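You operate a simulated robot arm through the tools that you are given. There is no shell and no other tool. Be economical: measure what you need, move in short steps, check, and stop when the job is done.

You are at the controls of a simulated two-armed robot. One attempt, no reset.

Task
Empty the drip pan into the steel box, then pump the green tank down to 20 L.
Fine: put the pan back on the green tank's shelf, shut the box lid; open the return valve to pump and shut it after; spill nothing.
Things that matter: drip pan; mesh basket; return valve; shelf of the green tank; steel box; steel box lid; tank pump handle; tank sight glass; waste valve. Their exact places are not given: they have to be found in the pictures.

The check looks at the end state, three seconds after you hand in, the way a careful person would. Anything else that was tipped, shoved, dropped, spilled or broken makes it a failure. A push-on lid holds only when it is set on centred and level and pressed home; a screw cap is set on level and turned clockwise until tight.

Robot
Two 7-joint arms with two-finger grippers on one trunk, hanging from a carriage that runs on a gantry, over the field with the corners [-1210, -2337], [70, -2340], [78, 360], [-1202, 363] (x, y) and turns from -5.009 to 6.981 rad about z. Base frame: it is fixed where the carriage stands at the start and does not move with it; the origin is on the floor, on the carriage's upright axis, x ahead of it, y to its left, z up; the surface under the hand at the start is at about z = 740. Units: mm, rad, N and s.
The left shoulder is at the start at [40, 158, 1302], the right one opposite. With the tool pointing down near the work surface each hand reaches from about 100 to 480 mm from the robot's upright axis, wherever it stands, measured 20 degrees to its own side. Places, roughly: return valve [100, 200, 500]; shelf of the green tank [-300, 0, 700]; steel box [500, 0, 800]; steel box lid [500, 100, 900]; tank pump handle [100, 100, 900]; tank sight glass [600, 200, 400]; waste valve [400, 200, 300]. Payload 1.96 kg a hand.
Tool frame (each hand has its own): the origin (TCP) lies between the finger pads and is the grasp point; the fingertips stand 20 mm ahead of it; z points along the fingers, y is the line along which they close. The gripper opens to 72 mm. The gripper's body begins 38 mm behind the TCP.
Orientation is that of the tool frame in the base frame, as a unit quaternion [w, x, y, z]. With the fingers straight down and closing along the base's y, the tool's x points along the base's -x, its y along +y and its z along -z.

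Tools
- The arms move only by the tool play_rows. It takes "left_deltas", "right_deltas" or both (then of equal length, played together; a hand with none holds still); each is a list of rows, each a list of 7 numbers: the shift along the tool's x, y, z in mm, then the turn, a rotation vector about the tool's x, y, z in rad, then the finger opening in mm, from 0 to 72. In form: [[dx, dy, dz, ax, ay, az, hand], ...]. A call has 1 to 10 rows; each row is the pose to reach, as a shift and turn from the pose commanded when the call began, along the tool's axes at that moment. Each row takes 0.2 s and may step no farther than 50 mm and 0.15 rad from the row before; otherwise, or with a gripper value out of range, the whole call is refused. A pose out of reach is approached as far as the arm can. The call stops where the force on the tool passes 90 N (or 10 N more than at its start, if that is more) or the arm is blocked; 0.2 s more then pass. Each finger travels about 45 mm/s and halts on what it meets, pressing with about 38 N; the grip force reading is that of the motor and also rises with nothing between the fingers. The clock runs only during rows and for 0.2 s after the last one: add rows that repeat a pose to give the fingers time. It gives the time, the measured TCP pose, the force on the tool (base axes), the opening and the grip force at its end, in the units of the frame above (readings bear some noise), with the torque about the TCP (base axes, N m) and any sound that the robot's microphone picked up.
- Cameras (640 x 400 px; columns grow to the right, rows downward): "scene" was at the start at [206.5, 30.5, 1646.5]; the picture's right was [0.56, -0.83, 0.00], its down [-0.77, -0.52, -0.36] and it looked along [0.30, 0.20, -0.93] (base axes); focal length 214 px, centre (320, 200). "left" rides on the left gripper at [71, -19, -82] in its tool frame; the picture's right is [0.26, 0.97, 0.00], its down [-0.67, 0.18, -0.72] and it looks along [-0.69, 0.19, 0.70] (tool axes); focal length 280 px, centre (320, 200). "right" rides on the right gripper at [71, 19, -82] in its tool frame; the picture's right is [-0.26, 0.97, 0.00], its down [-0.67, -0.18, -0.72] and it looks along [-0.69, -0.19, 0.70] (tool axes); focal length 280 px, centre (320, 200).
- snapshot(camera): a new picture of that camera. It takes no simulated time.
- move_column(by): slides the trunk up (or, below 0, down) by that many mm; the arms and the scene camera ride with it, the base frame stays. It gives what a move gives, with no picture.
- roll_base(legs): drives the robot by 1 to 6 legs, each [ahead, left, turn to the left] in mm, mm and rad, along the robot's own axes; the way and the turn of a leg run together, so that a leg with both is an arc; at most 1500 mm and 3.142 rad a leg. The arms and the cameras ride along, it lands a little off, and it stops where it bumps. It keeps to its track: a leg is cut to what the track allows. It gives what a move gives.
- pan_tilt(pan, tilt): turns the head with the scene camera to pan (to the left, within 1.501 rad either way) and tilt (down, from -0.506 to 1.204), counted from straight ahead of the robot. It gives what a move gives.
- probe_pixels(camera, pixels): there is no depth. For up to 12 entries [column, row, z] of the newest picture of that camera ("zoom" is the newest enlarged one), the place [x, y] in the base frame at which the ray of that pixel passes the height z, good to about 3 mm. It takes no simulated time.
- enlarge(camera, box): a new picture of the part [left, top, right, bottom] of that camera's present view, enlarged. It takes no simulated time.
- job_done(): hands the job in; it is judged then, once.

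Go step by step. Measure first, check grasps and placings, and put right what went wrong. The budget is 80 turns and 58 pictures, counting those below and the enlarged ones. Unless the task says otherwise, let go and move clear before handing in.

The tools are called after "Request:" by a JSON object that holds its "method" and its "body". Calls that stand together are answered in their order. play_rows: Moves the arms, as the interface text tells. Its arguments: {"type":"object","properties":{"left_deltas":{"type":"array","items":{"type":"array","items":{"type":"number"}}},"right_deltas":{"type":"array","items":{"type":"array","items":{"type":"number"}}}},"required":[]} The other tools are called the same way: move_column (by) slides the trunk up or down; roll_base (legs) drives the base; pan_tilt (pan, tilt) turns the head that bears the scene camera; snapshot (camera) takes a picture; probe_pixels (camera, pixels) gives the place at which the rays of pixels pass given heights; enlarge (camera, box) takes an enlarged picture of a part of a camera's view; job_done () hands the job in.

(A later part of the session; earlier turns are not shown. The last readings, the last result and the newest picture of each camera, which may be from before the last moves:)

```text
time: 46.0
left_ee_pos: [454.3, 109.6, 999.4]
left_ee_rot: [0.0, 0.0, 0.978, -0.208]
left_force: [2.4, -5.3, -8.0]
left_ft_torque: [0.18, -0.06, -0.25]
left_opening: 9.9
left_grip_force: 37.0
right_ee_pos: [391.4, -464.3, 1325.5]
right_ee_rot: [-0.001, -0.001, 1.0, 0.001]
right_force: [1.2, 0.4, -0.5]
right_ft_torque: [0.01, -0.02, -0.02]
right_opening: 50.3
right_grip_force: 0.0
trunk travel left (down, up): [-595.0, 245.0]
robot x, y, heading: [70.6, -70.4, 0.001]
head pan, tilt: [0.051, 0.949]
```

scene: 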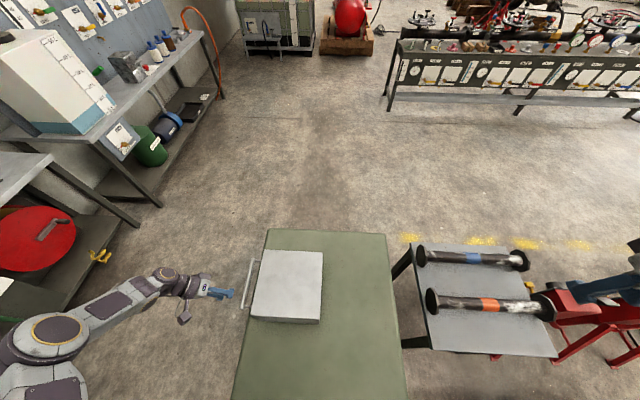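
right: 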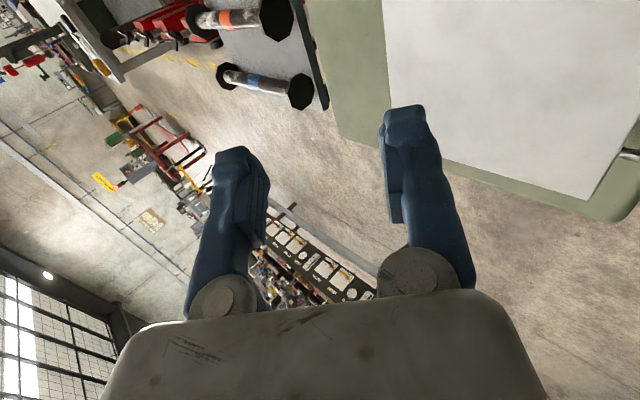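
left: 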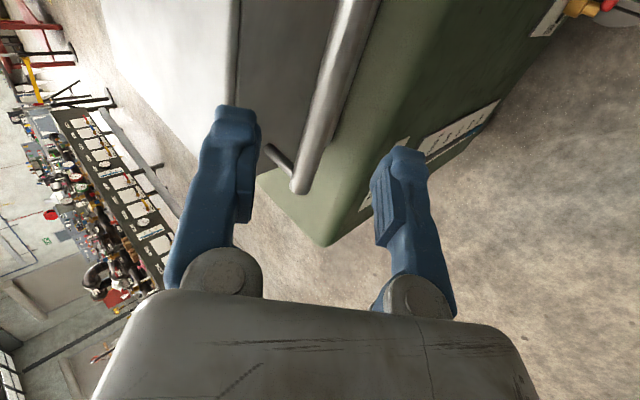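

The grip holds (opening 9.9) at ~41° open. I continue the half-rotation arc.

Request:
{"method": "play_rows", "body": {"left_deltas": [[0, -32.7, -4.7, -0.065, 0, 0, 3], [0, -66.7, -7, -0.13, 0, 0, 3], [0, -100.6, -4.8, -0.195, 0, 0, 3], [0, -133.9, 1.8, -0.26, 0, 0, 3]]}}

Request:
{"method": "play_rows", "body": {"left_deltas": [[0, 0, 0, 0, 0, 0, 3]]}}

Request:
{"method": "snapshot", "body": {"camera": "scene"}}

```text
time: 47.0
left_ee_pos: [455.4, -14.1, 1053.2]
left_ee_rot: [0.0, -0.001, 0.997, -0.079]
left_force: [-0.9, 0.0, 4.7]
left_ft_torque: [-0.05, -0.17, -0.15]
left_opening: 6.3
left_grip_force: 34.7
right_ee_pos: [392.0, -464.2, 1324.4]
right_ee_rot: [-0.001, 0.0, 1.0, 0.001]
right_force: [-0.4, -0.7, -0.3]
right_ft_torque: [0.03, 0.04, -0.03]
right_opening: 49.9
right_grip_force: 0.1
trunk travel left (down, up): [-595.0, 245.0]
robot x, y, heading: [68.5, -70.8, -0.0]
head pan, tilt: [0.051, 0.949]
```

```text
time: 47.4
left_ee_pos: [455.2, -14.7, 1052.6]
left_ee_rot: [0.0, -0.001, 0.997, -0.079]
left_force: [-1.7, 0.8, 3.6]
left_ft_torque: [-0.03, -0.33, 0.01]
left_opening: 6.4
left_grip_force: 35.0
right_ee_pos: [391.8, -463.1, 1324.1]
right_ee_rot: [-0.001, -0.001, 1.0, -0.001]
right_force: [0.2, -0.3, 0.9]
right_ft_torque: [-0.01, 0.0, -0.01]
right_opening: 50.0
right_grip_force: 0.0
trunk travel left (down, up): [-595.0, 245.0]
robot x, y, heading: [69.9, -75.0, 0.004]
head pan, tilt: [0.051, 0.949]
```

```text
30 pictures are left
```

scene: 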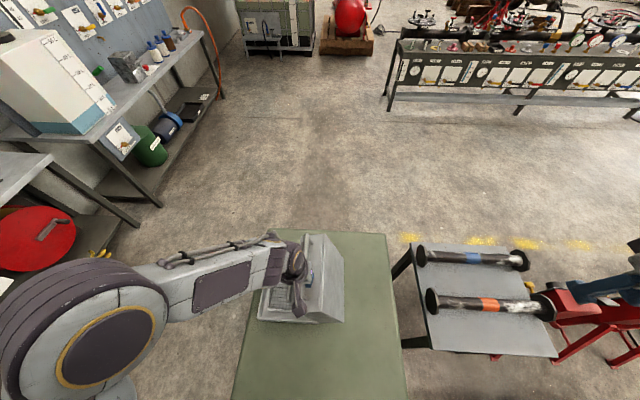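

The lid is ~70° open and the bar is at the fingertips. I'll open the fingers slightly to cage the bar deeper and push it past vertical.

Request:
{"method": "play_rows", "body": {"left_deltas": [[0, 0, 4, 0, 0, 0, 24], [0, 0, 12, 0, 0, 0, 28], [0, 0, 20, 0, 0, 0, 28], [0, -18, 21, -0.05, 0, 0, 28], [0, -37.1, 22, -0.1, 0, 0, 28], [0, -71.2, 29, -0.16, 0, 0, 28], [0, -104.8, 38, -0.16, 0, 0, 28]]}}

Request:
{"method": "snapshot", "body": {"camera": "scene"}}

Request:
{"method": "snapshot", "body": {"camera": "left"}}

```text
time: 49.0
left_ee_pos: [457.2, -122.4, 1032.6]
left_ee_rot: [0.002, -0.002, 1.0, 0.001]
left_force: [-14.9, -4.4, 73.5]
left_ft_torque: [3.37, 0.02, -0.02]
left_opening: 33.8
left_grip_force: 19.9
right_ee_pos: [392.9, -463.4, 1324.9]
right_ee_rot: [-0.001, -0.001, 1.0, -0.001]
right_force: [0.3, 0.0, 0.3]
right_ft_torque: [-0.01, -0.01, 0.01]
right_opening: 50.2
right_grip_force: 0.0
trunk travel left (down, up): [-595.0, 245.0]
robot x, y, heading: [68.2, -73.1, 0.005]
head pan, tilt: [0.051, 0.949]
```

```text
29 pictures are left
```

scene: 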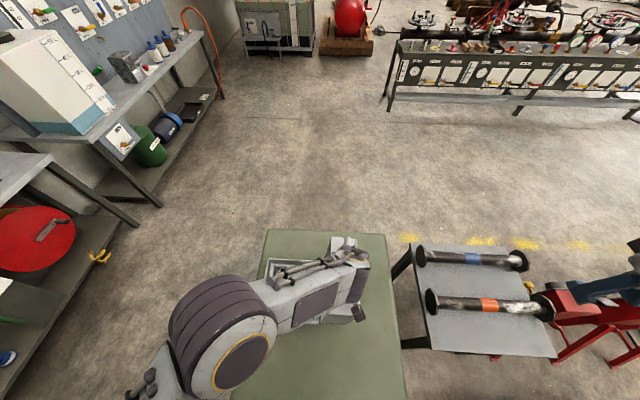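

```text
28 pictures are left
```

left: 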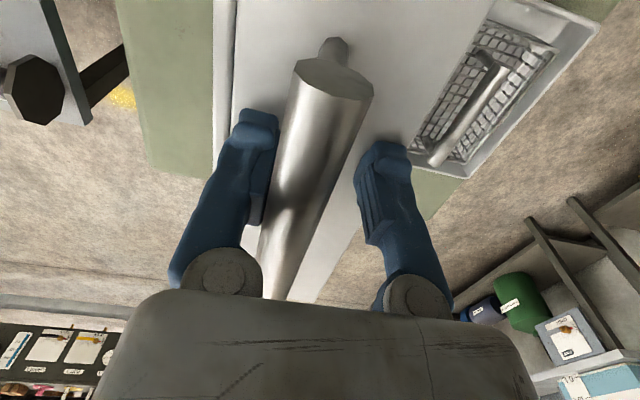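

The lid stands past vertical, and the box (with a mesh basket inside at (480,100)) is open. I back the hand off upward and check that the lid stays.

Request:
{"method": "play_rows", "body": {"left_deltas": [[0, 0, -8, 0, 0, 0, 40], [0, 0, -30, 0, 0, 0, 44], [0, 0, -70, 0, 0, 0, 44], [0, 0, -110, 0, 0, 0, 44], [0, 40, -120, 0, 0, 0, 44], [0, 85, -120, 0, 0, 0, 44], [0, 130, -120, 0, 0, 0, 44], [0, 175, -120, 0, 0, 0, 44], [0, 220, -120, 0, 0, 0, 44], [0, 265, -120, 0, 0, 0, 44]]}}

Request:
{"method": "enlarge", "body": {"camera": "scene", "box": [220, 210, 420, 335]}}

```text
time: 51.2
left_ee_pos: [456.5, 143.6, 1153.3]
left_ee_rot: [0.0, 0.0, 1.0, 0.001]
left_force: [0.2, -0.8, -0.2]
left_ft_torque: [0.02, 0.0, -0.01]
left_opening: 43.9
left_grip_force: 0.0
right_ee_pos: [391.1, -462.5, 1323.4]
right_ee_rot: [-0.002, -0.002, 1.0, 0.0]
right_force: [0.2, -0.4, -0.2]
right_ft_torque: [0.01, 0.0, 0.0]
right_opening: 49.9
right_grip_force: 0.2
trunk travel left (down, up): [-595.0, 245.0]
robot x, y, heading: [70.5, -73.7, -0.001]
head pan, tilt: [0.051, 0.949]
```

```text
3.20 times, centred on (320, 272) of scene
```

zoom: 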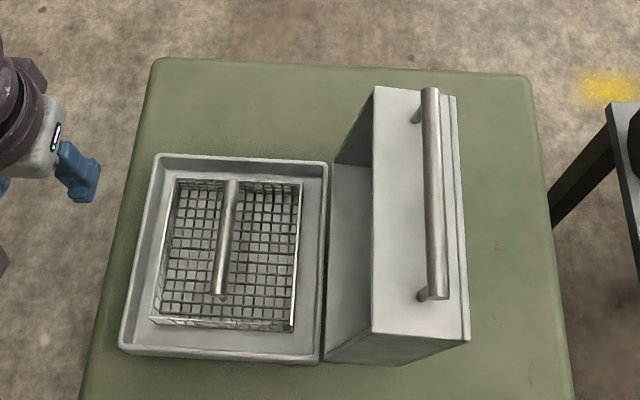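

The lid stays open on its own; the box base is a shallow tray with a mesh basket inside. I measure it, then go for the pan.

Request:
{"method": "probe_pixels", "body": {"camera": "zoom", "pixels": [[160, 156, 835], [326, 164, 835], [320, 362, 835], [118, 350, 835], [175, 180, 820], [302, 186, 820], [292, 330, 820], [152, 322, 820], [232, 182, 840], [218, 296, 840], [375, 88, 1040], [325, 360, 800]]}}

Request:
{"method": "play_rows", "body": {"left_deltas": [[0, 40, -10, 0, 0, 0.1, 60], [0, 80, -20, 0, 0, 0.2, 60], [0, 120, -20, 0, 0, 0.3, 60], [20, 150, -20, 0, 0, 0.4, 60], [50, 170, -20, 0, 0, 0.5, 60], [80, 180, -20, 0, 0, 0.6, 60], [110, 180, -20, 0, 0, 0.7, 60]]}}

```text
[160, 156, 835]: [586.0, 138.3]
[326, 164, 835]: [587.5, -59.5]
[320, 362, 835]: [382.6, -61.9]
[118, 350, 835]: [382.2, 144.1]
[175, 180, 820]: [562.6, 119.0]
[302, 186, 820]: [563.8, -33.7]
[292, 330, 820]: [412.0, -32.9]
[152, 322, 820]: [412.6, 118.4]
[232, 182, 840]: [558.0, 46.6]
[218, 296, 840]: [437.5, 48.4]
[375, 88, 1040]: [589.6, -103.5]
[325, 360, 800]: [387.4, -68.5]
```

```text
time: 52.8
left_ee_pos: [344.7, 322.6, 1171.7]
left_ee_rot: [0.001, 0.343, 0.939, 0.001]
left_force: [-0.2, 0.8, 0.6]
left_ft_torque: [0.01, 0.03, -0.01]
left_opening: 59.9
left_grip_force: 0.0
right_ee_pos: [391.3, -463.0, 1323.8]
right_ee_rot: [-0.001, 0.0, 1.0, 0.0]
right_force: [0.4, 0.8, -0.2]
right_ft_torque: [0.01, -0.03, 0.01]
right_opening: 50.2
right_grip_force: 0.1
trunk travel left (down, up): [-595.0, 245.0]
robot x, y, heading: [70.4, -71.8, 0.002]
head pan, tilt: [0.051, 0.949]
```

Tray spans x 383–587, y -61–142 with the lid standing open at y<-60. Now I drive back to the shelf to inspect the pan handle closely.

Request:
{"method": "roll_base", "body": {"legs": [[0, 40, 0], [-720, 0, 0]]}}

Request:
{"method": "play_rows", "body": {"left_deltas": [[0, 0, 20, 0, 0, 0.12, 60], [0, 0, 50, 0, 0, 0.25, 60], [0, 0, 80, 0, 0, 0.39, 60], [0, 0, 110, 0, 0, 0.53, 60], [0, 0, 140, 0, 0, 0.67, 60], [0, 0, 170, 0, 0, 0.8, 60], [0, 0, 200, 0, 0, 0.87, 60]]}}

Request:
{"method": "snapshot", "body": {"camera": "left"}}

Request:
{"method": "enlarge", "body": {"camera": "scene", "box": [200, 150, 440, 300]}}

```text
time: 56.3
left_ee_pos: [-229.1, 362.2, 1171.5]
left_ee_rot: [0.0, 0.341, 0.94, 0.0]
left_force: [-0.6, -1.3, -0.1]
left_ft_torque: [0.02, -0.03, 0.01]
left_opening: 59.8
left_grip_force: 0.0
right_ee_pos: [-173.8, -420.8, 1325.1]
right_ee_rot: [0.006, -0.011, 1.0, 0.002]
right_force: [17.3, -1.3, 6.9]
right_ft_torque: [0.24, 2.22, -0.15]
right_opening: 50.0
right_grip_force: 0.2
trunk travel left (down, up): [-595.0, 245.0]
robot x, y, heading: [-501.4, -31.4, 0.002]
head pan, tilt: [0.051, 0.949]
stopped in leg 2: the force on the tool passed its limit at 220 N (the readings are from after the stop); the commanded pose is now the measured one
```

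```text
time: 57.9
left_ee_pos: [-227.9, 361.9, 971.5]
left_ee_rot: [0.001, 0.706, 0.708, 0.001]
left_force: [-0.5, 0.0, -0.7]
left_ft_torque: [-0.02, 0.01, 0.02]
left_opening: 59.8
left_grip_force: 0.0
right_ee_pos: [-172.8, -420.7, 1324.4]
right_ee_rot: [0.006, -0.011, 1.0, 0.001]
right_force: [27.3, -1.2, 3.5]
right_ft_torque: [0.1, 2.63, -0.35]
right_opening: 49.8
right_grip_force: 0.1
trunk travel left (down, up): [-595.0, 245.0]
robot x, y, heading: [-508.8, -30.0, 0.007]
head pan, tilt: [0.051, 0.949]
```

```text
26 pictures are left
```

left: 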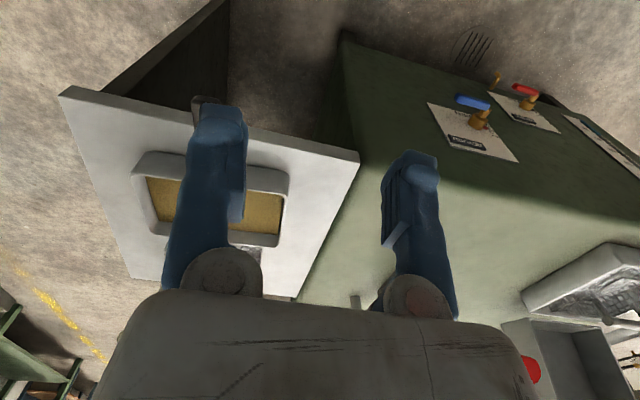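

```text
2.67 times, centred on (320, 225) of scene
```

zoom: 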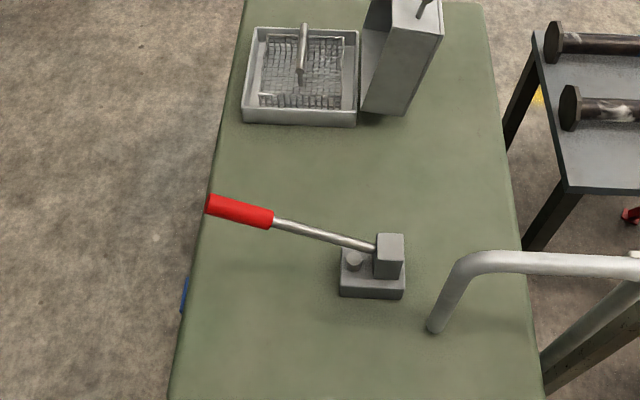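

The right hand bumped the yellow post at y≈-420; I'll ease forward, tuck the right arm in, then continue back. The pan is seen at (215,205) with its handle behind the left finger.

Request:
{"method": "roll_base", "body": {"legs": [[40, 0, 0]]}}

Request:
{"method": "play_rows", "body": {"right_deltas": [[0, 40, 0, 0, 0, 0, 30], [0, 80, 0, 0, 0, 0, 30], [0, 120, 0, 0, 0, 0, 30], [0, 160, 0, 0, 0, 0, 30], [0, 200, 0, 0, 0, 0, 30], [30, 230, 0, 0, 0, 0, 30], [70, 240, 0, 0, 0, 0, 30]]}}

Request:
{"method": "roll_base", "body": {"legs": [[-160, 30, 0]]}}

Request:
{"method": "enlarge", "body": {"camera": "left", "box": [60, 60, 460, 310]}}

```text
time: 58.8
left_ee_pos: [-208.9, 365.7, 971.5]
left_ee_rot: [-0.001, 0.707, 0.707, -0.001]
left_force: [-0.3, 0.5, 0.3]
left_ft_torque: [0.01, 0.02, -0.01]
left_opening: 60.0
left_grip_force: 0.1
right_ee_pos: [-154.7, -417.9, 1324.9]
right_ee_rot: [0.006, -0.009, 1.0, 0.001]
right_force: [-0.3, -0.3, 0.2]
right_ft_torque: [-0.01, 0.0, -0.03]
right_opening: 50.0
right_grip_force: 0.0
trunk travel left (down, up): [-595.0, 245.0]
robot x, y, heading: [-482.6, -24.6, 0.001]
head pan, tilt: [0.051, 0.949]
stopped in leg 1: the robot was blocked; the commanded pose is now the measured one
```

```text
time: 60.4
left_ee_pos: [-208.7, 362.9, 970.9]
left_ee_rot: [0.0, 0.707, 0.708, 0.0]
left_force: [-1.0, -0.4, 0.2]
left_ft_torque: [0.02, 0.01, 0.02]
left_opening: 60.3
left_grip_force: 0.0
right_ee_pos: [-228.2, -180.6, 1324.1]
right_ee_rot: [0.006, -0.009, 1.0, 0.001]
right_force: [0.9, 0.1, -0.1]
right_ft_torque: [0.0, 0.01, -0.01]
right_opening: 29.9
right_grip_force: 0.1
right hand out of reach, approached as far as the arm can: row 1, 2, 3
trunk travel left (down, up): [-595.0, 245.0]
robot x, y, heading: [-482.1, -24.7, -0.004]
head pan, tilt: [0.051, 0.949]
```

```text
time: 61.8
left_ee_pos: [-369.3, 393.8, 971.7]
left_ee_rot: [-0.001, 0.706, 0.708, -0.001]
left_force: [0.2, 0.0, 0.5]
left_ft_torque: [-0.01, 0.02, -0.01]
left_opening: 60.2
left_grip_force: 0.0
right_ee_pos: [-387.1, -150.9, 1323.0]
right_ee_rot: [0.006, -0.009, 1.0, 0.001]
right_force: [-0.1, 0.4, 0.5]
right_ft_torque: [0.02, 0.0, -0.01]
right_opening: 30.1
right_grip_force: 0.1
trunk travel left (down, up): [-595.0, 245.0]
robot x, y, heading: [-642.9, -1.9, 0.008]
head pan, tilt: [0.051, 0.949]
```

```text
1.60 times, centred on (260, 185) of left
```

zoom: 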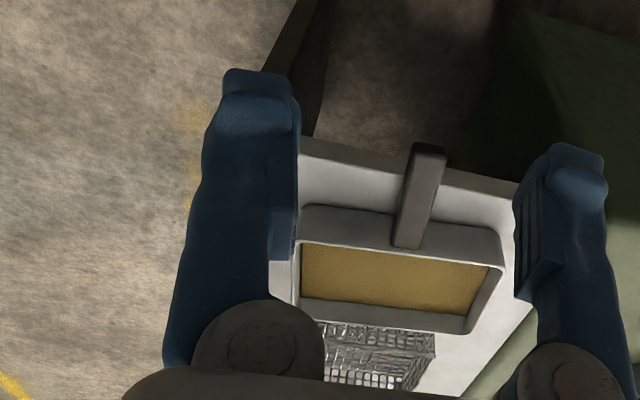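

The handle is a chunky bar overhanging the shelf edge, at (420,195) in the enlarged view. I probe it for height by comparing with the scene view.

Request:
{"method": "probe_pixels", "body": {"camera": "zoom", "pixels": [[412, 146, 720], [446, 150, 720], [393, 238, 720], [424, 245, 720], [412, 146, 750], [446, 150, 750], [393, 238, 750], [424, 245, 750], [300, 244, 740], [500, 265, 740], [466, 332, 740], [500, 185, 700]]}}

Request:
{"method": "pan_tilt", "body": {"pan": 0.3, "tilt": 1.2}}

Request:
{"method": "enlarge", "body": {"camera": "scene", "box": [180, 140, 420, 290]}}

```text
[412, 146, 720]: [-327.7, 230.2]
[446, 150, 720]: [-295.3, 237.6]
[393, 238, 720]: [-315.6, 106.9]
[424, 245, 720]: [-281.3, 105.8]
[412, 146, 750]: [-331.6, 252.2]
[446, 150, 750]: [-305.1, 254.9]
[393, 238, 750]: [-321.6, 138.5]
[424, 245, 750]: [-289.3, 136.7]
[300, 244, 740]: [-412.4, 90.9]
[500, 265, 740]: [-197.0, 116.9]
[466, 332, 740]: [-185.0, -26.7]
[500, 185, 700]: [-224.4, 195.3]
```

```text
time: 62.6
left_ee_pos: [-369.1, 393.9, 971.9]
left_ee_rot: [0.0, 0.706, 0.708, -0.001]
left_force: [-0.1, 0.0, 0.2]
left_ft_torque: [0.0, 0.03, -0.05]
left_opening: 60.1
left_grip_force: 0.0
right_ee_pos: [-388.8, -151.5, 1324.9]
right_ee_rot: [0.006, -0.008, 1.0, 0.001]
right_force: [-0.1, -0.5, 0.4]
right_ft_torque: [-0.01, 0.0, -0.02]
right_opening: 29.9
right_grip_force: 0.1
trunk travel left (down, up): [-595.0, 245.0]
robot x, y, heading: [-639.8, -0.5, 0.006]
head pan, tilt: [0.3, 1.201]
```

```text
2.67 times, centred on (300, 215) of scene
```

zoom: 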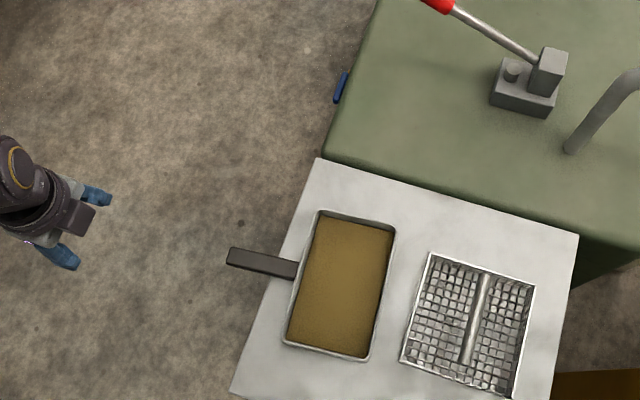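

Request:
{"method": "probe_pixels", "body": {"camera": "zoom", "pixels": [[231, 247, 750], [227, 264, 750], [298, 262, 750], [294, 279, 750], [231, 247, 780], [227, 264, 780], [298, 262, 780], [294, 279, 780], [318, 211, 760], [396, 226, 760], [368, 360, 760], [285, 344, 760]]}}

```text
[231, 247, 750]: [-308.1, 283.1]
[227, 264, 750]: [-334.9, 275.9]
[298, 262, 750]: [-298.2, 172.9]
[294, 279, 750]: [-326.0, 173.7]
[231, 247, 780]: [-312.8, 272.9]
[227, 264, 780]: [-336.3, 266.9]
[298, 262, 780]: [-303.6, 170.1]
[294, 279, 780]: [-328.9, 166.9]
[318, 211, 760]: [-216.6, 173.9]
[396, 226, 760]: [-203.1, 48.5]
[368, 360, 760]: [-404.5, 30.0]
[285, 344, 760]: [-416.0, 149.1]
```

Triangulated: handle top z≈778, running from (-315,168) to (-324,271), slightly yawed; pan rim ~z 780. I move the left hand above the handle root.

Request:
{"method": "play_rows", "body": {"left_deltas": [[-40, 10, 20, 0, 0, -0.02, 60], [-80, 20, 40, 0, 0, -0.04, 60], [-120, 30, 60, 0, 0, -0.06, 60], [-160, 42, 80, 0, 0, -0.08, 60], [-200, 52, 100, 0, 0, -0.085, 60], [-200, 52, 140, 0, 0, -0.085, 60]]}}

Request:
{"method": "snapshot", "body": {"camera": "left"}}

Request:
{"method": "enlarge", "body": {"camera": "scene", "box": [180, 140, 420, 290]}}

```text
time: 64.0
left_ee_pos: [-315.3, 192.5, 831.6]
left_ee_rot: [-0.001, 0.675, 0.738, -0.001]
left_force: [0.3, 0.1, 0.8]
left_ft_torque: [0.01, 0.0, 0.0]
left_opening: 59.8
left_grip_force: 0.1
right_ee_pos: [-388.0, -150.1, 1324.5]
right_ee_rot: [0.005, -0.008, 1.0, 0.001]
right_force: [0.1, 0.5, 0.6]
right_ft_torque: [0.02, 0.02, -0.02]
right_opening: 30.1
right_grip_force: 0.0
trunk travel left (down, up): [-595.0, 245.0]
robot x, y, heading: [-641.7, -1.9, -0.004]
head pan, tilt: [0.3, 1.201]
```

```text
22 pictures are left
```

left: 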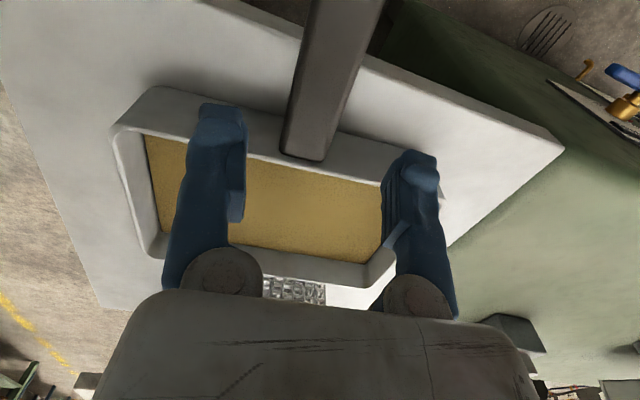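

```text
2.67 times, centred on (300, 215) of scene
```

zoom: 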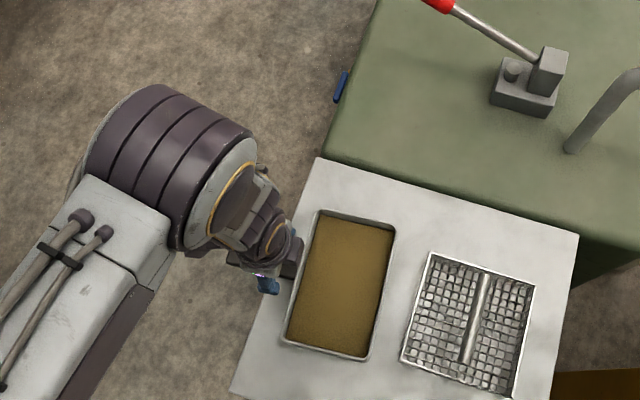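

The handle lies centred under the TCP (projected near (320,108)), ~27 mm from the pan wall. I descend and grip.

Request:
{"method": "play_rows", "body": {"left_deltas": [[0, 0, 20, 0, 0, 0, 60], [0, 0, 40, 0, 0, 0, 60], [0, 0, 58, 0, 0, 0, 60], [0, 0, 58, 0, 0, 0, 20], [0, 0, 58, 0, 0, 0, 10], [0, 0, 58, 0, 0, 0, 10], [0, 0, 58, 0, 0, 0, 10]]}}

Request:
{"method": "play_rows", "body": {"left_deltas": [[0, 0, -2, 0, 0, 0, 10], [0, 0, -4, 0, 0, 0, 10], [0, 0, -6, 0, 0, 0, 10], [0, 0, -8, 0, 0, 0, 10], [0, 0, -8, 0, 0, 0, 10]]}}

Request:
{"method": "enlarge", "body": {"camera": "scene", "box": [250, 180, 370, 290]}}

```text
time: 65.6
left_ee_pos: [-316.3, 192.8, 772.1]
left_ee_rot: [-0.001, 0.676, 0.737, 0.0]
left_force: [-1.3, -0.1, -0.4]
left_ft_torque: [0.26, 0.07, -0.02]
left_opening: 21.9
left_grip_force: 37.8
right_ee_pos: [-388.0, -151.9, 1324.3]
right_ee_rot: [0.006, -0.008, 1.0, 0.001]
right_force: [0.2, 0.7, 0.8]
right_ft_torque: [0.03, -0.01, 0.0]
right_opening: 29.9
right_grip_force: 0.1
trunk travel left (down, up): [-595.0, 245.0]
robot x, y, heading: [-642.7, -0.1, 0.004]
head pan, tilt: [0.3, 1.201]
```

```text
time: 66.8
left_ee_pos: [-317.9, 192.6, 781.0]
left_ee_rot: [0.0, 0.675, 0.738, -0.001]
left_force: [0.3, -0.4, -6.8]
left_ft_torque: [0.58, 0.04, -0.01]
left_opening: 22.1
left_grip_force: 37.8
right_ee_pos: [-388.7, -150.1, 1324.2]
right_ee_rot: [0.005, -0.008, 1.0, 0.001]
right_force: [-1.0, -0.1, -1.2]
right_ft_torque: [0.0, 0.0, 0.02]
right_opening: 29.9
right_grip_force: 0.0
trunk travel left (down, up): [-595.0, 245.0]
robot x, y, heading: [-643.2, -3.4, 0.001]
head pan, tilt: [0.3, 1.201]
```

```text
3.64 times, centred on (310, 235) of scene
```

zoom: 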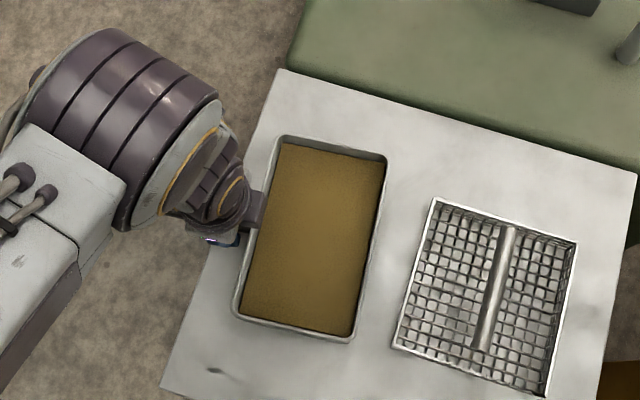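

The pan weighs ~7 N with 0.58 Nm torque, matching a full lift without droop. I lift further, slowly.

Request:
{"method": "play_rows", "body": {"left_deltas": [[0, 0, -5, 0, 0, 0, 8], [0, 0, -12, 0, 0, 0, 8], [0, 0, -20, 0, 0, 0, 8], [0, 0, -30, 0, 0, 0, 8], [0, 0, -40, 0, 0, 0, 8], [0, 0, -50, 0, 0, 0, 8], [0, 0, -58, 0, 0, 0, 8], [0, 0, -62, 0, 0, 0, 8]]}}

Request:
{"method": "snapshot", "body": {"camera": "left"}}

```text
time: 68.6
left_ee_pos: [-316.6, 192.7, 842.7]
left_ee_rot: [0.0, 0.676, 0.737, 0.0]
left_force: [-0.4, -0.1, -5.0]
left_ft_torque: [0.53, 0.07, -0.03]
left_opening: 21.9
left_grip_force: 37.8
right_ee_pos: [-389.3, -150.6, 1324.8]
right_ee_rot: [0.006, -0.008, 1.0, 0.001]
right_force: [-0.1, -0.1, 0.6]
right_ft_torque: [-0.01, 0.04, -0.01]
right_opening: 29.7
right_grip_force: 0.0
trunk travel left (down, up): [-595.0, 245.0]
robot x, y, heading: [-642.3, -4.2, -0.001]
head pan, tilt: [0.3, 1.201]
```

```text
19 pictures are left
```

left: 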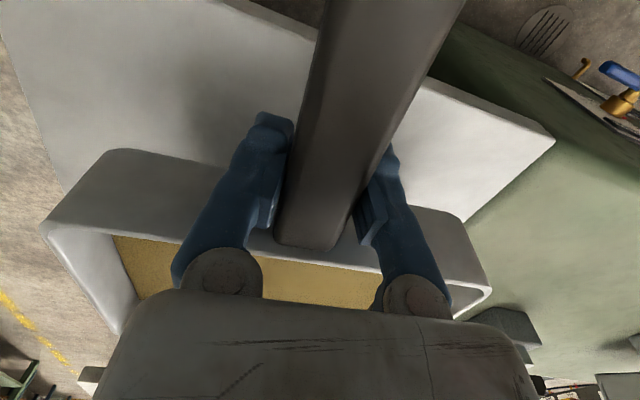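

The pan is level and firmly held. I raise the trunk and drive to the box.

Request:
{"method": "move_column", "body": {"by": 170}}

Request:
{"method": "roll_base", "body": {"legs": [[350, -12, 0], [364, -12, 0]]}}

Request:
{"method": "pan_tilt", "body": {"pan": 0.1, "tilt": 1.2}}

Request:
{"method": "snapshot", "body": {"camera": "scene"}}

```text
time: 70.5
left_ee_pos: [-316.5, 192.5, 1012.5]
left_ee_rot: [0.0, 0.676, 0.737, 0.0]
left_force: [-0.4, 0.0, -7.1]
left_ft_torque: [0.57, 0.05, 0.04]
left_opening: 22.1
left_grip_force: 37.9
right_ee_pos: [-388.2, -151.0, 1494.3]
right_ee_rot: [0.006, -0.008, 1.0, 0.001]
right_force: [-0.1, -0.3, -0.3]
right_ft_torque: [0.01, -0.03, 0.03]
right_opening: 29.9
right_grip_force: 0.1
trunk travel left (down, up): [-765.0, 75.0]
robot x, y, heading: [-641.0, 1.0, 0.005]
head pan, tilt: [0.3, 1.201]
```

```text
time: 74.7
left_ee_pos: [399.4, 172.6, 1013.5]
left_ee_rot: [0.0, 0.674, 0.738, 0.0]
left_force: [0.4, 0.0, -6.0]
left_ft_torque: [0.53, 0.06, -0.02]
left_opening: 22.0
left_grip_force: 38.2
right_ee_pos: [328.6, -172.6, 1494.2]
right_ee_rot: [0.006, -0.01, 1.0, 0.002]
right_force: [-1.1, -0.3, -0.1]
right_ft_torque: [0.03, 0.03, -0.01]
right_opening: 29.9
right_grip_force: 0.1
trunk travel left (down, up): [-765.0, 75.0]
robot x, y, heading: [75.4, -23.2, 0.007]
head pan, tilt: [0.3, 1.201]
```

```text
time: 75.5
left_ee_pos: [397.7, 172.4, 1013.7]
left_ee_rot: [0.0, 0.674, 0.738, 0.0]
left_force: [0.4, 0.3, -7.1]
left_ft_torque: [0.58, 0.04, -0.02]
left_opening: 21.8
left_grip_force: 38.0
right_ee_pos: [327.3, -171.8, 1493.8]
right_ee_rot: [0.006, -0.011, 1.0, 0.001]
right_force: [-0.8, 0.2, 0.5]
right_ft_torque: [0.02, 0.02, 0.01]
right_opening: 30.3
right_grip_force: 0.0
trunk travel left (down, up): [-765.0, 75.0]
robot x, y, heading: [72.4, -22.4, 0.005]
head pan, tilt: [0.099, 1.201]
```

```text
18 pictures are left
```

scene: 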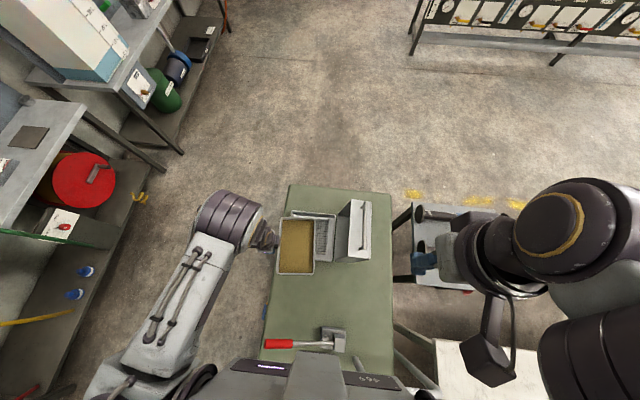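

The pan hangs level over the near edge of the box. I move it slowly forward to x≈530, y≈137, squaring the yaw.

Request:
{"method": "play_rows", "body": {"left_deltas": [[-3, 8, 0, 0, 0, 0.01, 8], [-8, 22, 0, 0, 0, 0.02, 8], [-13, 38, 0, 0, 0, 0.03, 8], [-19, 54, 0, 0, 0, 0.04, 8], [-25, 70, 5, 0, 0, 0.05, 8], [-31, 86, 15, 0, 0, 0.06, 8], [-37, 102, 25, 0, 0, 0.07, 8], [-43, 117, 35, 0, 0, 0.08, 8], [-46, 125, 42, 0, 0, 0.09, 8], [-46.7, 127, 45, 0, 0, 0.09, 8]]}}

Request:
{"method": "enlarge", "body": {"camera": "scene", "box": [220, 170, 420, 295]}}

```text
time: 77.7
left_ee_pos: [529.6, 137.3, 967.7]
left_ee_rot: [-0.001, 0.707, 0.708, 0.0]
left_force: [-0.9, -0.5, -6.2]
left_ft_torque: [0.57, 0.01, 0.0]
left_opening: 22.0
left_grip_force: 37.7
right_ee_pos: [329.0, -171.2, 1493.5]
right_ee_rot: [0.006, -0.011, 1.0, 0.001]
right_force: [-0.6, 0.1, -0.2]
right_ft_torque: [0.0, -0.03, 0.01]
right_opening: 30.0
right_grip_force: 0.0
trunk travel left (down, up): [-765.0, 75.0]
robot x, y, heading: [71.4, -25.7, 0.005]
head pan, tilt: [0.099, 1.201]
```

```text
3.20 times, centred on (320, 232) of scene
```

zoom: 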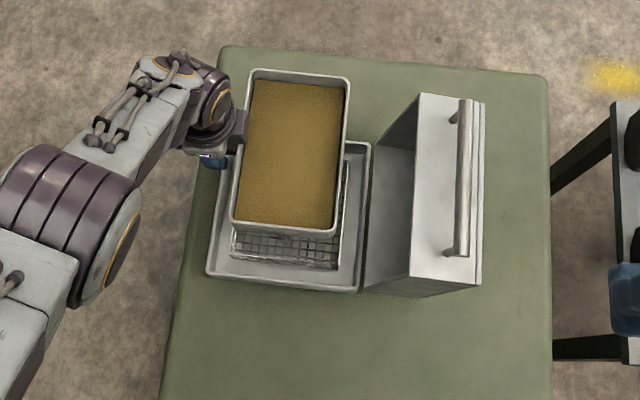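

The pan's lip is inside the tray outline. I lower it and begin pouring slowly over the -x lip, keeping the lip at x≈425.

Request:
{"method": "play_rows", "body": {"left_deltas": [[0, 0, 30, 0, 0, 0, 6], [0, 0, 58, 0, 0, 0, 6], [0, 0, 51.7, -0.06, 0, 0, 6], [0, 0, 45.4, -0.12, 0, 0, 6], [0, -0.6, 39, -0.18, 0, 0, 6], [0, -1.6, 33, -0.24, 0, 0, 6], [0, -3, 26.7, -0.3, 0, 0, 6], [0, -4.6, 20.6, -0.36, 0, 0, 6], [0, -6.7, 14.7, -0.42, 0, 0, 6], [0, -9.1, 8.8, -0.48, 0, 0, 6]]}}

Request:
{"method": "enlarge", "body": {"camera": "scene", "box": [220, 170, 420, 295]}}

```text
time: 79.9
left_ee_pos: [519.3, 137.7, 958.5]
left_ee_rot: [0.168, 0.687, 0.687, 0.168]
left_force: [-0.2, 0.4, -6.0]
left_ft_torque: [0.58, 0.0, 0.01]
left_opening: 22.1
left_grip_force: 37.7
left hand out of reach, approached as far as the arm can: row 2, 3, 5
right_ee_pos: [327.7, -171.1, 1493.6]
right_ee_rot: [0.006, -0.011, 1.0, 0.001]
right_force: [0.4, 0.2, 0.1]
right_ft_torque: [-0.02, -0.02, -0.01]
right_opening: 30.3
right_grip_force: 0.0
trunk travel left (down, up): [-765.0, 75.0]
robot x, y, heading: [71.9, -23.8, 0.003]
head pan, tilt: [0.099, 1.201]
```

```text
3.20 times, centred on (320, 232) of scene
```

zoom: 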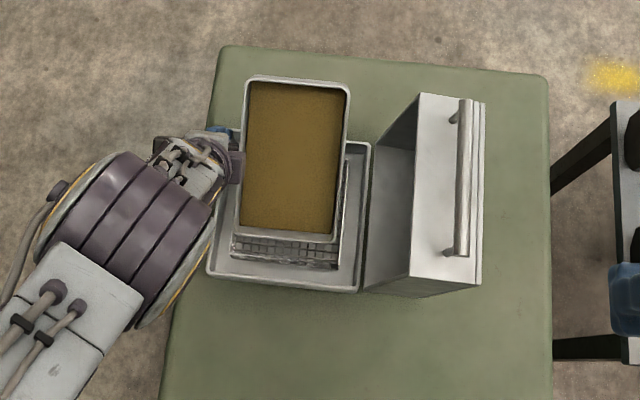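

The contents haven't flowed yet at 27° (still ~6 N). I continue tilting.

Request:
{"method": "play_rows", "body": {"left_deltas": [[0, 0, -12.5, -0.12, 0, 0, 6], [0, -1.6, -25.1, -0.24, 0, 0, 6], [0, -4.6, -37.3, -0.36, 0, 0, 6], [0, -9.1, -49.2, -0.48, 0, 0, 6], [0, -14.9, -60.3, -0.6, 0, 0, 6], [0, -22.1, -70.7, -0.72, 0, 0, 6], [0, -22.1, -70.7, -0.72, 0, 0, 6]]}}

Request:
{"method": "enlarge", "body": {"camera": "scene", "box": [220, 170, 420, 295]}}

```text
time: 81.5
left_ee_pos: [468.7, 136.9, 1010.8]
left_ee_rot: [0.398, 0.583, 0.584, 0.4]
left_force: [-0.3, 0.3, -4.3]
left_ft_torque: [0.3, 0.03, 0.0]
left_opening: 22.1
left_grip_force: 38.3
right_ee_pos: [329.3, -171.4, 1494.9]
right_ee_rot: [0.006, -0.01, 1.0, 0.001]
right_force: [0.4, 0.7, -0.9]
right_ft_torque: [0.0, -0.05, 0.0]
right_opening: 29.7
right_grip_force: 0.2
trunk travel left (down, up): [-765.0, 75.0]
robot x, y, heading: [74.4, -23.7, 0.004]
head pan, tilt: [0.099, 1.201]
```

```text
3.20 times, centred on (320, 232) of scene
```

zoom: 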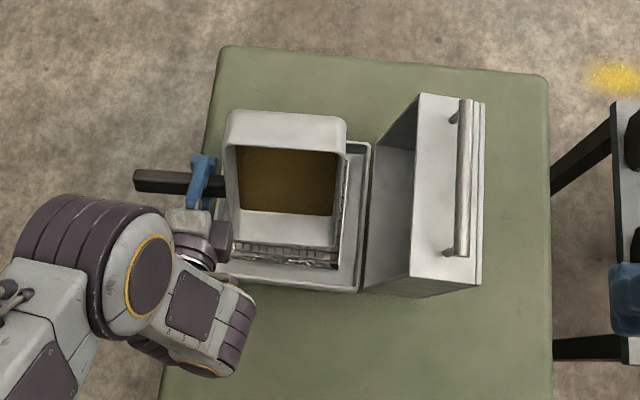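

It is emptying (torque down to 0.30). I continue to well past vertical and hold.

Request:
{"method": "play_rows", "body": {"left_deltas": [[0, 0, -12.5, -0.12, 0, 0, 6], [0, -1.6, -25.1, -0.24, 0, 0, 6], [0, -4.7, -37.4, -0.36, 0, 0, 6], [0, -10, -51.1, -0.5, 0, 0, 6], [0, -17.2, -63.8, -0.64, 0, 0, 6], [0, -24, -73.2, -0.75, 0, 0, 6], [0, -24, -73.2, -0.75, 0, 0, 6], [0, -24, -73.2, -0.75, 0, 0, 6], [0, -24, -73.2, -0.75, 0, 0, 6], [0, -24, -73.2, -0.75, 0, 0, 6]]}}

Request:
{"method": "enlarge", "body": {"camera": "scene", "box": [220, 170, 420, 295]}}

```text
time: 83.7
left_ee_pos: [424.0, 138.5, 1012.4]
left_ee_rot: [0.559, 0.405, 0.411, 0.596]
left_force: [0.6, -1.4, -2.9]
left_ft_torque: [0.28, 0.04, 0.02]
left_opening: 21.9
left_grip_force: 37.6
left hand out of reach, approached as far as the arm can: row 4, 5, 6, 7, 8, 9, 10
right_ee_pos: [327.9, -171.3, 1494.3]
right_ee_rot: [0.007, -0.01, 1.0, 0.001]
right_force: [-0.5, -0.9, 0.2]
right_ft_torque: [-0.04, 0.0, 0.02]
right_opening: 29.7
right_grip_force: 0.1
trunk travel left (down, up): [-765.0, 75.0]
robot x, y, heading: [71.6, -20.4, 0.001]
head pan, tilt: [0.099, 1.201]
```

```text
3.20 times, centred on (320, 232) of scene
```

zoom: 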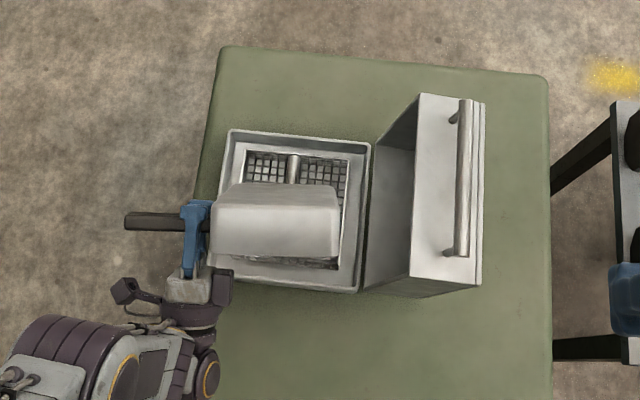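

The pan is inverted and empty (≈3 N, torque 0.28). I rotate it back upright.

Request:
{"method": "play_rows", "body": {"left_deltas": [[0, 1.8, 7, 0.14, 0, 0, 6], [0, 3.5, 14, 0.28, 0, 0, 6], [0, 5.3, 21, 0.42, 0, 0, 6], [0, 7, 28, 0.56, 0, 0, 6], [0, 8.8, 35, 0.7, 0, 0, 6], [0, 10.6, 42, 0.84, 0, 0, 6], [0, 12.3, 49, 0.98, 0, 0, 6], [0, 14, 56, 1.12, 0, 0, 6], [0, 15.8, 63, 1.26, 0, 0, 6], [0, 17.6, 70, 1.4, 0, 0, 6]]}}

Request:
{"method": "play_rows", "body": {"left_deltas": [[0, 0, 0, 0.13, 0, 0, 6], [0, 0, 0, 0.26, 0, 0, 6], [0, 0, 0, 0.39, 0, 0, 6], [0, 0, 0, 0.51, 0, 0, 6], [0, 0, 0, 0.51, 0, 0, 6]]}}

```text
time: 85.9
left_ee_pos: [483.1, 140.3, 1054.2]
left_ee_rot: [0.165, 0.671, 0.697, 0.191]
left_force: [0.2, -0.5, -4.1]
left_ft_torque: [0.35, 0.01, -0.01]
left_opening: 22.3
left_grip_force: 37.8
right_ee_pos: [328.1, -172.9, 1493.3]
right_ee_rot: [0.006, -0.01, 1.0, 0.001]
right_force: [-0.2, 0.5, 0.4]
right_ft_torque: [-0.02, 0.01, -0.01]
right_opening: 30.0
right_grip_force: 0.1
trunk travel left (down, up): [-765.0, 75.0]
robot x, y, heading: [76.6, -22.7, 0.003]
head pan, tilt: [0.099, 1.201]
```

```text
time: 87.1
left_ee_pos: [485.1, 140.9, 1053.8]
left_ee_rot: [-0.008, 0.691, 0.723, 0.009]
left_force: [0.5, 1.2, -2.8]
left_ft_torque: [0.32, 0.0, 0.05]
left_opening: 22.3
left_grip_force: 38.4
right_ee_pos: [328.0, -171.8, 1494.1]
right_ee_rot: [0.006, -0.01, 1.0, 0.001]
right_force: [0.3, -0.9, 0.7]
right_ft_torque: [-0.03, 0.01, -0.03]
right_opening: 29.9
right_grip_force: 0.0
trunk travel left (down, up): [-765.0, 75.0]
robot x, y, heading: [72.0, -23.1, 0.003]
head pan, tilt: [0.099, 1.201]
```

Upright again and light. I correct the small tilt/yaw, retract to the carrying pose, and drive back to the shelf, mirroring the trip out.

Request:
{"method": "play_rows", "body": {"left_deltas": [[8, -20, 5, -0.024, 0, -0.01, 6], [17, -40, 12, -0.024, 0, -0.02, 6], [26, -62, 25, -0.024, 0, -0.035, 6], [34.9, -84.5, 41, -0.024, 0, -0.043, 6], [34.9, -84.5, 41, -0.024, 0, -0.043, 6]]}}

Request:
{"method": "roll_base", "body": {"legs": [[-364, 12, 0], [-350, 11, 0]]}}

Request:
{"method": "pan_tilt", "body": {"pan": 0.3, "tilt": 1.2}}

Request:
{"method": "snapshot", "body": {"camera": "scene"}}

```text
time: 88.3
left_ee_pos: [397.8, 172.6, 1013.3]
left_ee_rot: [0.0, 0.674, 0.738, 0.018]
left_force: [-0.2, 0.6, -4.2]
left_ft_torque: [0.3, 0.05, 0.01]
left_opening: 22.4
left_grip_force: 37.8
right_ee_pos: [327.1, -171.1, 1493.5]
right_ee_rot: [0.006, -0.01, 1.0, 0.001]
right_force: [0.3, 1.0, -0.8]
right_ft_torque: [-0.03, 0.03, 0.01]
right_opening: 29.9
right_grip_force: 0.1
trunk travel left (down, up): [-765.0, 75.0]
robot x, y, heading: [74.1, -24.8, 0.008]
head pan, tilt: [0.099, 1.201]
```

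```text
time: 92.5
left_ee_pos: [-319.3, 191.5, 1013.6]
left_ee_rot: [0.001, 0.674, 0.739, 0.018]
left_force: [-0.8, 1.1, -3.2]
left_ft_torque: [0.31, 0.05, 0.01]
left_opening: 21.6
left_grip_force: 37.8
right_ee_pos: [-388.8, -152.1, 1493.9]
right_ee_rot: [0.006, -0.011, 1.0, 0.002]
right_force: [0.5, 0.2, -0.3]
right_ft_torque: [0.01, -0.01, 0.0]
right_opening: 30.0
right_grip_force: 0.0
trunk travel left (down, up): [-765.0, 75.0]
robot x, y, heading: [-644.7, -8.1, 0.002]
head pan, tilt: [0.099, 1.201]
```

```text
time: 93.2
left_ee_pos: [-319.0, 190.7, 1014.0]
left_ee_rot: [0.001, 0.674, 0.739, 0.019]
left_force: [1.2, 0.1, -3.0]
left_ft_torque: [0.29, 0.02, 0.0]
left_opening: 21.8
left_grip_force: 38.1
right_ee_pos: [-388.6, -152.5, 1494.8]
right_ee_rot: [0.006, -0.012, 1.0, 0.001]
right_force: [0.4, 0.6, 0.2]
right_ft_torque: [-0.01, 0.02, 0.01]
right_opening: 30.0
right_grip_force: 0.1
trunk travel left (down, up): [-765.0, 75.0]
robot x, y, heading: [-646.1, -6.6, 0.003]
head pan, tilt: [0.3, 1.201]
```

```text
13 pictures are left
```

scene: 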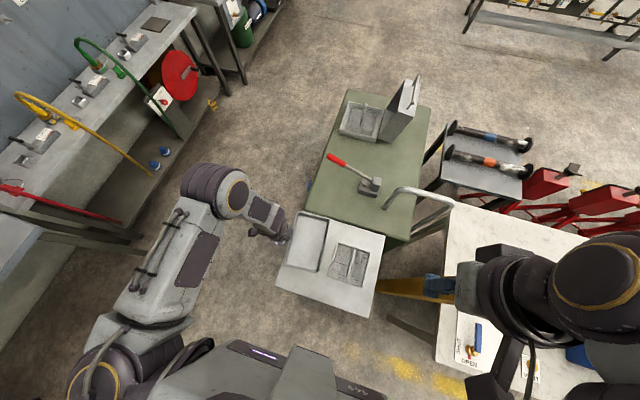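

Pan is empty and back over its shelf spot. I level out the residual tilt, lower the trunk, then set it down.

Request:
{"method": "move_column", "body": {"by": -170}}

Request:
{"method": "play_rows", "body": {"left_deltas": [[2, 2, 12, 0.028, -0.0256, 0, 6], [2, 2, 28, 0.028, -0.0256, 0, 6], [2, 2, 44, 0.028, -0.0256, 0, 6], [2, 2, 56, 0.028, -0.0256, 0, 6], [2, 2, 63, 0.028, -0.0256, 0, 6], [2, 2, 68, 0.028, -0.0256, 0, 6], [2, 2, 70, 0.028, -0.0256, 0, 6], [2, 2, 72, 0.028, -0.0256, 0, 6]]}}

```text
time: 95.1
left_ee_pos: [-319.5, 192.5, 843.2]
left_ee_rot: [0.001, 0.674, 0.739, 0.019]
left_force: [0.5, -0.8, -2.9]
left_ft_torque: [0.31, 0.05, -0.01]
left_opening: 21.4
left_grip_force: 37.6
right_ee_pos: [-388.6, -152.9, 1323.6]
right_ee_rot: [0.005, -0.011, 1.0, 0.001]
right_force: [0.0, 0.8, -0.3]
right_ft_torque: [-0.03, 0.02, 0.0]
right_opening: 29.8
right_grip_force: 0.1
trunk travel left (down, up): [-595.0, 245.0]
robot x, y, heading: [-642.3, 0.2, 0.011]
head pan, tilt: [0.3, 1.201]
```

```text
time: 96.9
left_ee_pos: [-315.7, 197.0, 770.8]
left_ee_rot: [0.001, 0.673, 0.74, -0.001]
left_force: [-1.6, 3.4, 6.8]
left_ft_torque: [-1.14, -0.08, -0.08]
left_opening: 20.8
left_grip_force: 38.2
right_ee_pos: [-389.0, -152.6, 1324.3]
right_ee_rot: [0.006, -0.011, 1.0, 0.001]
right_force: [0.0, 0.0, 0.5]
right_ft_torque: [0.01, 0.02, -0.03]
right_opening: 30.3
right_grip_force: 0.0
trunk travel left (down, up): [-595.0, 245.0]
robot x, y, heading: [-642.7, -3.6, 0.004]
head pan, tilt: [0.3, 1.201]
```

The pan rests on the shelf (+6.8 N). I release and rise straight up, then check.

Request:
{"method": "play_rows", "body": {"left_deltas": [[0, 0, -1, 0, 0, 0, 30], [0, 0, -1, 0, 0, 0, 60], [0, 0, -1, 0, 0, 0, 60], [0, 0, -30, 0, 0, 0, 60], [0, 0, -70, 0, 0, 0, 60], [0, 0, -110, 0, 0, 0, 60], [20, 0, -150, 0, 0, 0, 60], [60, 0, -170, 0, 0, 0, 60], [100, 0, -190, 0, 0, 0, 60]]}}

Request:
{"method": "enlarge", "body": {"camera": "scene", "box": [180, 140, 420, 290]}}

```text
time: 98.9
left_ee_pos: [-325.2, 296.6, 960.7]
left_ee_rot: [0.001, 0.675, 0.738, -0.001]
left_force: [0.1, 0.1, -0.2]
left_ft_torque: [0.0, -0.01, 0.01]
left_opening: 59.7
left_grip_force: 0.0
right_ee_pos: [-389.3, -152.9, 1323.9]
right_ee_rot: [0.006, -0.011, 1.0, 0.001]
right_force: [-0.3, 0.1, 0.1]
right_ft_torque: [-0.02, -0.01, 0.01]
right_opening: 29.9
right_grip_force: 0.0
trunk travel left (down, up): [-595.0, 245.0]
robot x, y, heading: [-643.4, -6.4, 0.006]
head pan, tilt: [0.3, 1.201]
```

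```text
2.67 times, centred on (300, 215) of scene
```

zoom: 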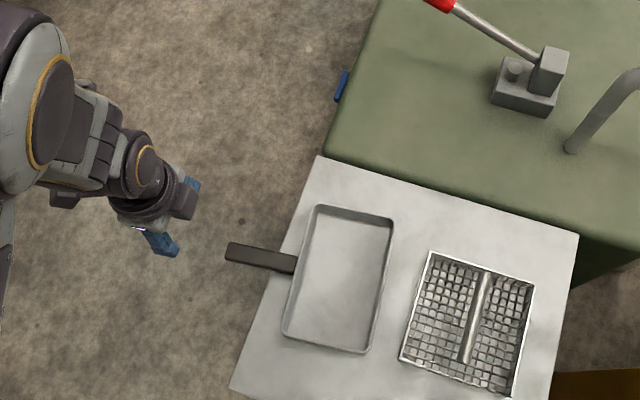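

The pan is clean and back on its spot, basket undisturbed. Next, closing the lid: I un-yaw and raise the left hand, and drive back to the lid position.

Request:
{"method": "play_rows", "body": {"left_deltas": [[0, 5, -20, 0, 0, -0.1485, 44], [0, 10, -40, 0, 0, -0.297, 44], [0, 15, -60, 0, 0, -0.4455, 44], [0, 20, -80, 0, 0, -0.594, 44], [0, 25, -100, 0, 0, -0.7425, 44], [0, 30, -120, 0, 0, -0.891, 44], [0, 40, -140, 0, 0, -1.0395, 44], [0, 50, -160, 0, 0, -1.188, 44], [0, 60, -180, 0, 0, -1.3365, 44], [0, 69, -200, 0, 0, -1.482, 44]]}}

Request:
{"method": "roll_base", "body": {"legs": [[350, -33, 0], [363, -33, 0]]}}

Request:
{"method": "pan_tilt", "body": {"pan": 0.05, "tilt": 0.95}}

Request:
{"method": "enlarge", "body": {"camera": "scene", "box": [220, 210, 420, 335]}}

Request:
{"method": "probe_pixels", "body": {"camera": "zoom", "pixels": [[431, 90, 1060], [438, 298, 1060], [437, 200, 1060], [437, 200, 1050]]}}

```text
time: 101.1
left_ee_pos: [-255.0, 302.0, 1161.9]
left_ee_rot: [0.0, -0.002, 1.0, -0.002]
left_force: [0.1, -0.2, 0.3]
left_ft_torque: [0.01, -0.02, -0.02]
left_opening: 44.0
left_grip_force: 0.1
right_ee_pos: [-389.2, -152.8, 1323.1]
right_ee_rot: [0.006, -0.011, 1.0, 0.001]
right_force: [0.1, -0.2, -0.3]
right_ft_torque: [-0.02, 0.01, 0.02]
right_opening: 29.8
right_grip_force: 0.0
trunk travel left (down, up): [-595.0, 245.0]
robot x, y, heading: [-643.7, -3.4, 0.006]
head pan, tilt: [0.3, 1.201]
```

```text
time: 105.3
left_ee_pos: [456.7, 240.4, 1160.3]
left_ee_rot: [0.001, -0.001, 1.0, -0.002]
left_force: [-0.6, -0.3, -0.9]
left_ft_torque: [-0.01, -0.06, 0.0]
left_opening: 44.0
left_grip_force: 0.1
right_ee_pos: [324.3, -214.6, 1324.4]
right_ee_rot: [0.006, -0.011, 1.0, 0.001]
right_force: [-0.5, -0.2, -0.5]
right_ft_torque: [0.01, -0.03, 0.03]
right_opening: 30.2
right_grip_force: 0.0
trunk travel left (down, up): [-595.0, 245.0]
robot x, y, heading: [68.7, -66.0, 0.005]
head pan, tilt: [0.3, 1.201]
```

```text
time: 106.1
left_ee_pos: [457.1, 240.9, 1162.5]
left_ee_rot: [0.0, 0.0, 1.0, -0.002]
left_force: [-0.3, -0.6, -0.2]
left_ft_torque: [0.02, -0.02, -0.04]
left_opening: 44.2
left_grip_force: 0.1
right_ee_pos: [323.3, -214.3, 1323.6]
right_ee_rot: [0.006, -0.011, 1.0, 0.001]
right_force: [0.4, -0.2, -0.7]
right_ft_torque: [0.01, -0.02, 0.01]
right_opening: 29.8
right_grip_force: 0.2
trunk travel left (down, up): [-595.0, 245.0]
robot x, y, heading: [66.4, -67.1, 0.004]
head pan, tilt: [0.051, 0.949]
```

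```text
3.20 times, centred on (320, 272) of scene
```

zoom: 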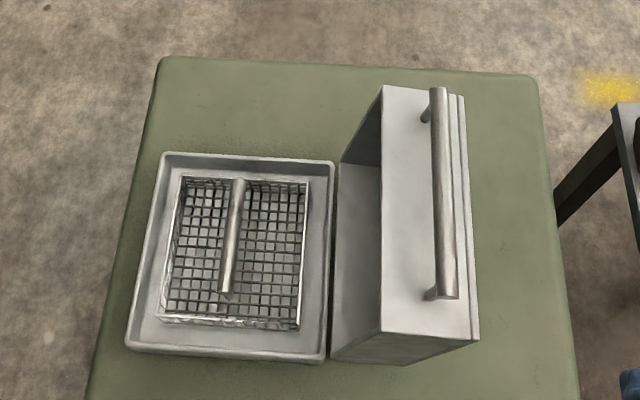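

```text
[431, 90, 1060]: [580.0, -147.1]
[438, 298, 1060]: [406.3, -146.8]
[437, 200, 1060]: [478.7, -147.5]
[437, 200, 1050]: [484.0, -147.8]
```

The lid leans at bar ≈ (y -153, z 1052). I move the hand over the bar.

Request:
{"method": "play_rows", "body": {"left_deltas": [[0, -45, 0, 0, 0, 0, 44], [0, -90, 0, 0, 0, 0, 44], [0, -135, 0, 0, 0, 0, 44], [0, -180, 0, 0, 0, 0, 44], [0, -225, 0, 0, 0, 0, 44], [0, -270, 0, 0, 0, 0, 44], [0, -315, 0, 0, 0, 0, 44], [0, -360, 0, 0, 0, 0, 44], [0, -394, 0, 0, 0, 0, 44], [0, -394, 40, 0, 0, 0, 44]]}}

Request:
{"method": "snapshot", "body": {"camera": "left"}}

```text
time: 108.3
left_ee_pos: [450.5, -143.3, 1132.1]
left_ee_rot: [0.0, 0.0, 1.0, -0.001]
left_force: [-0.4, 0.0, 0.4]
left_ft_torque: [0.05, -0.02, 0.01]
left_opening: 43.8
left_grip_force: 0.0
left hand out of reach, approached as far as the arm can: row 9, 10
right_ee_pos: [323.8, -213.9, 1323.6]
right_ee_rot: [0.006, -0.011, 1.0, 0.001]
right_force: [0.1, 0.6, 0.1]
right_ft_torque: [0.03, -0.02, 0.03]
right_opening: 30.2
right_grip_force: 0.1
trunk travel left (down, up): [-595.0, 245.0]
robot x, y, heading: [69.0, -63.1, 0.003]
head pan, tilt: [0.051, 0.949]
```

```text
10 pictures are left
```

left: 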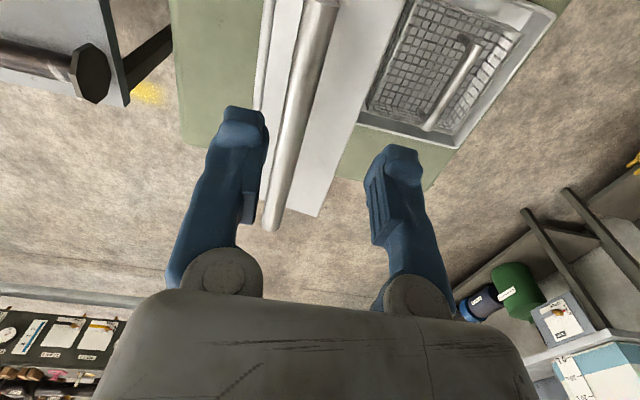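

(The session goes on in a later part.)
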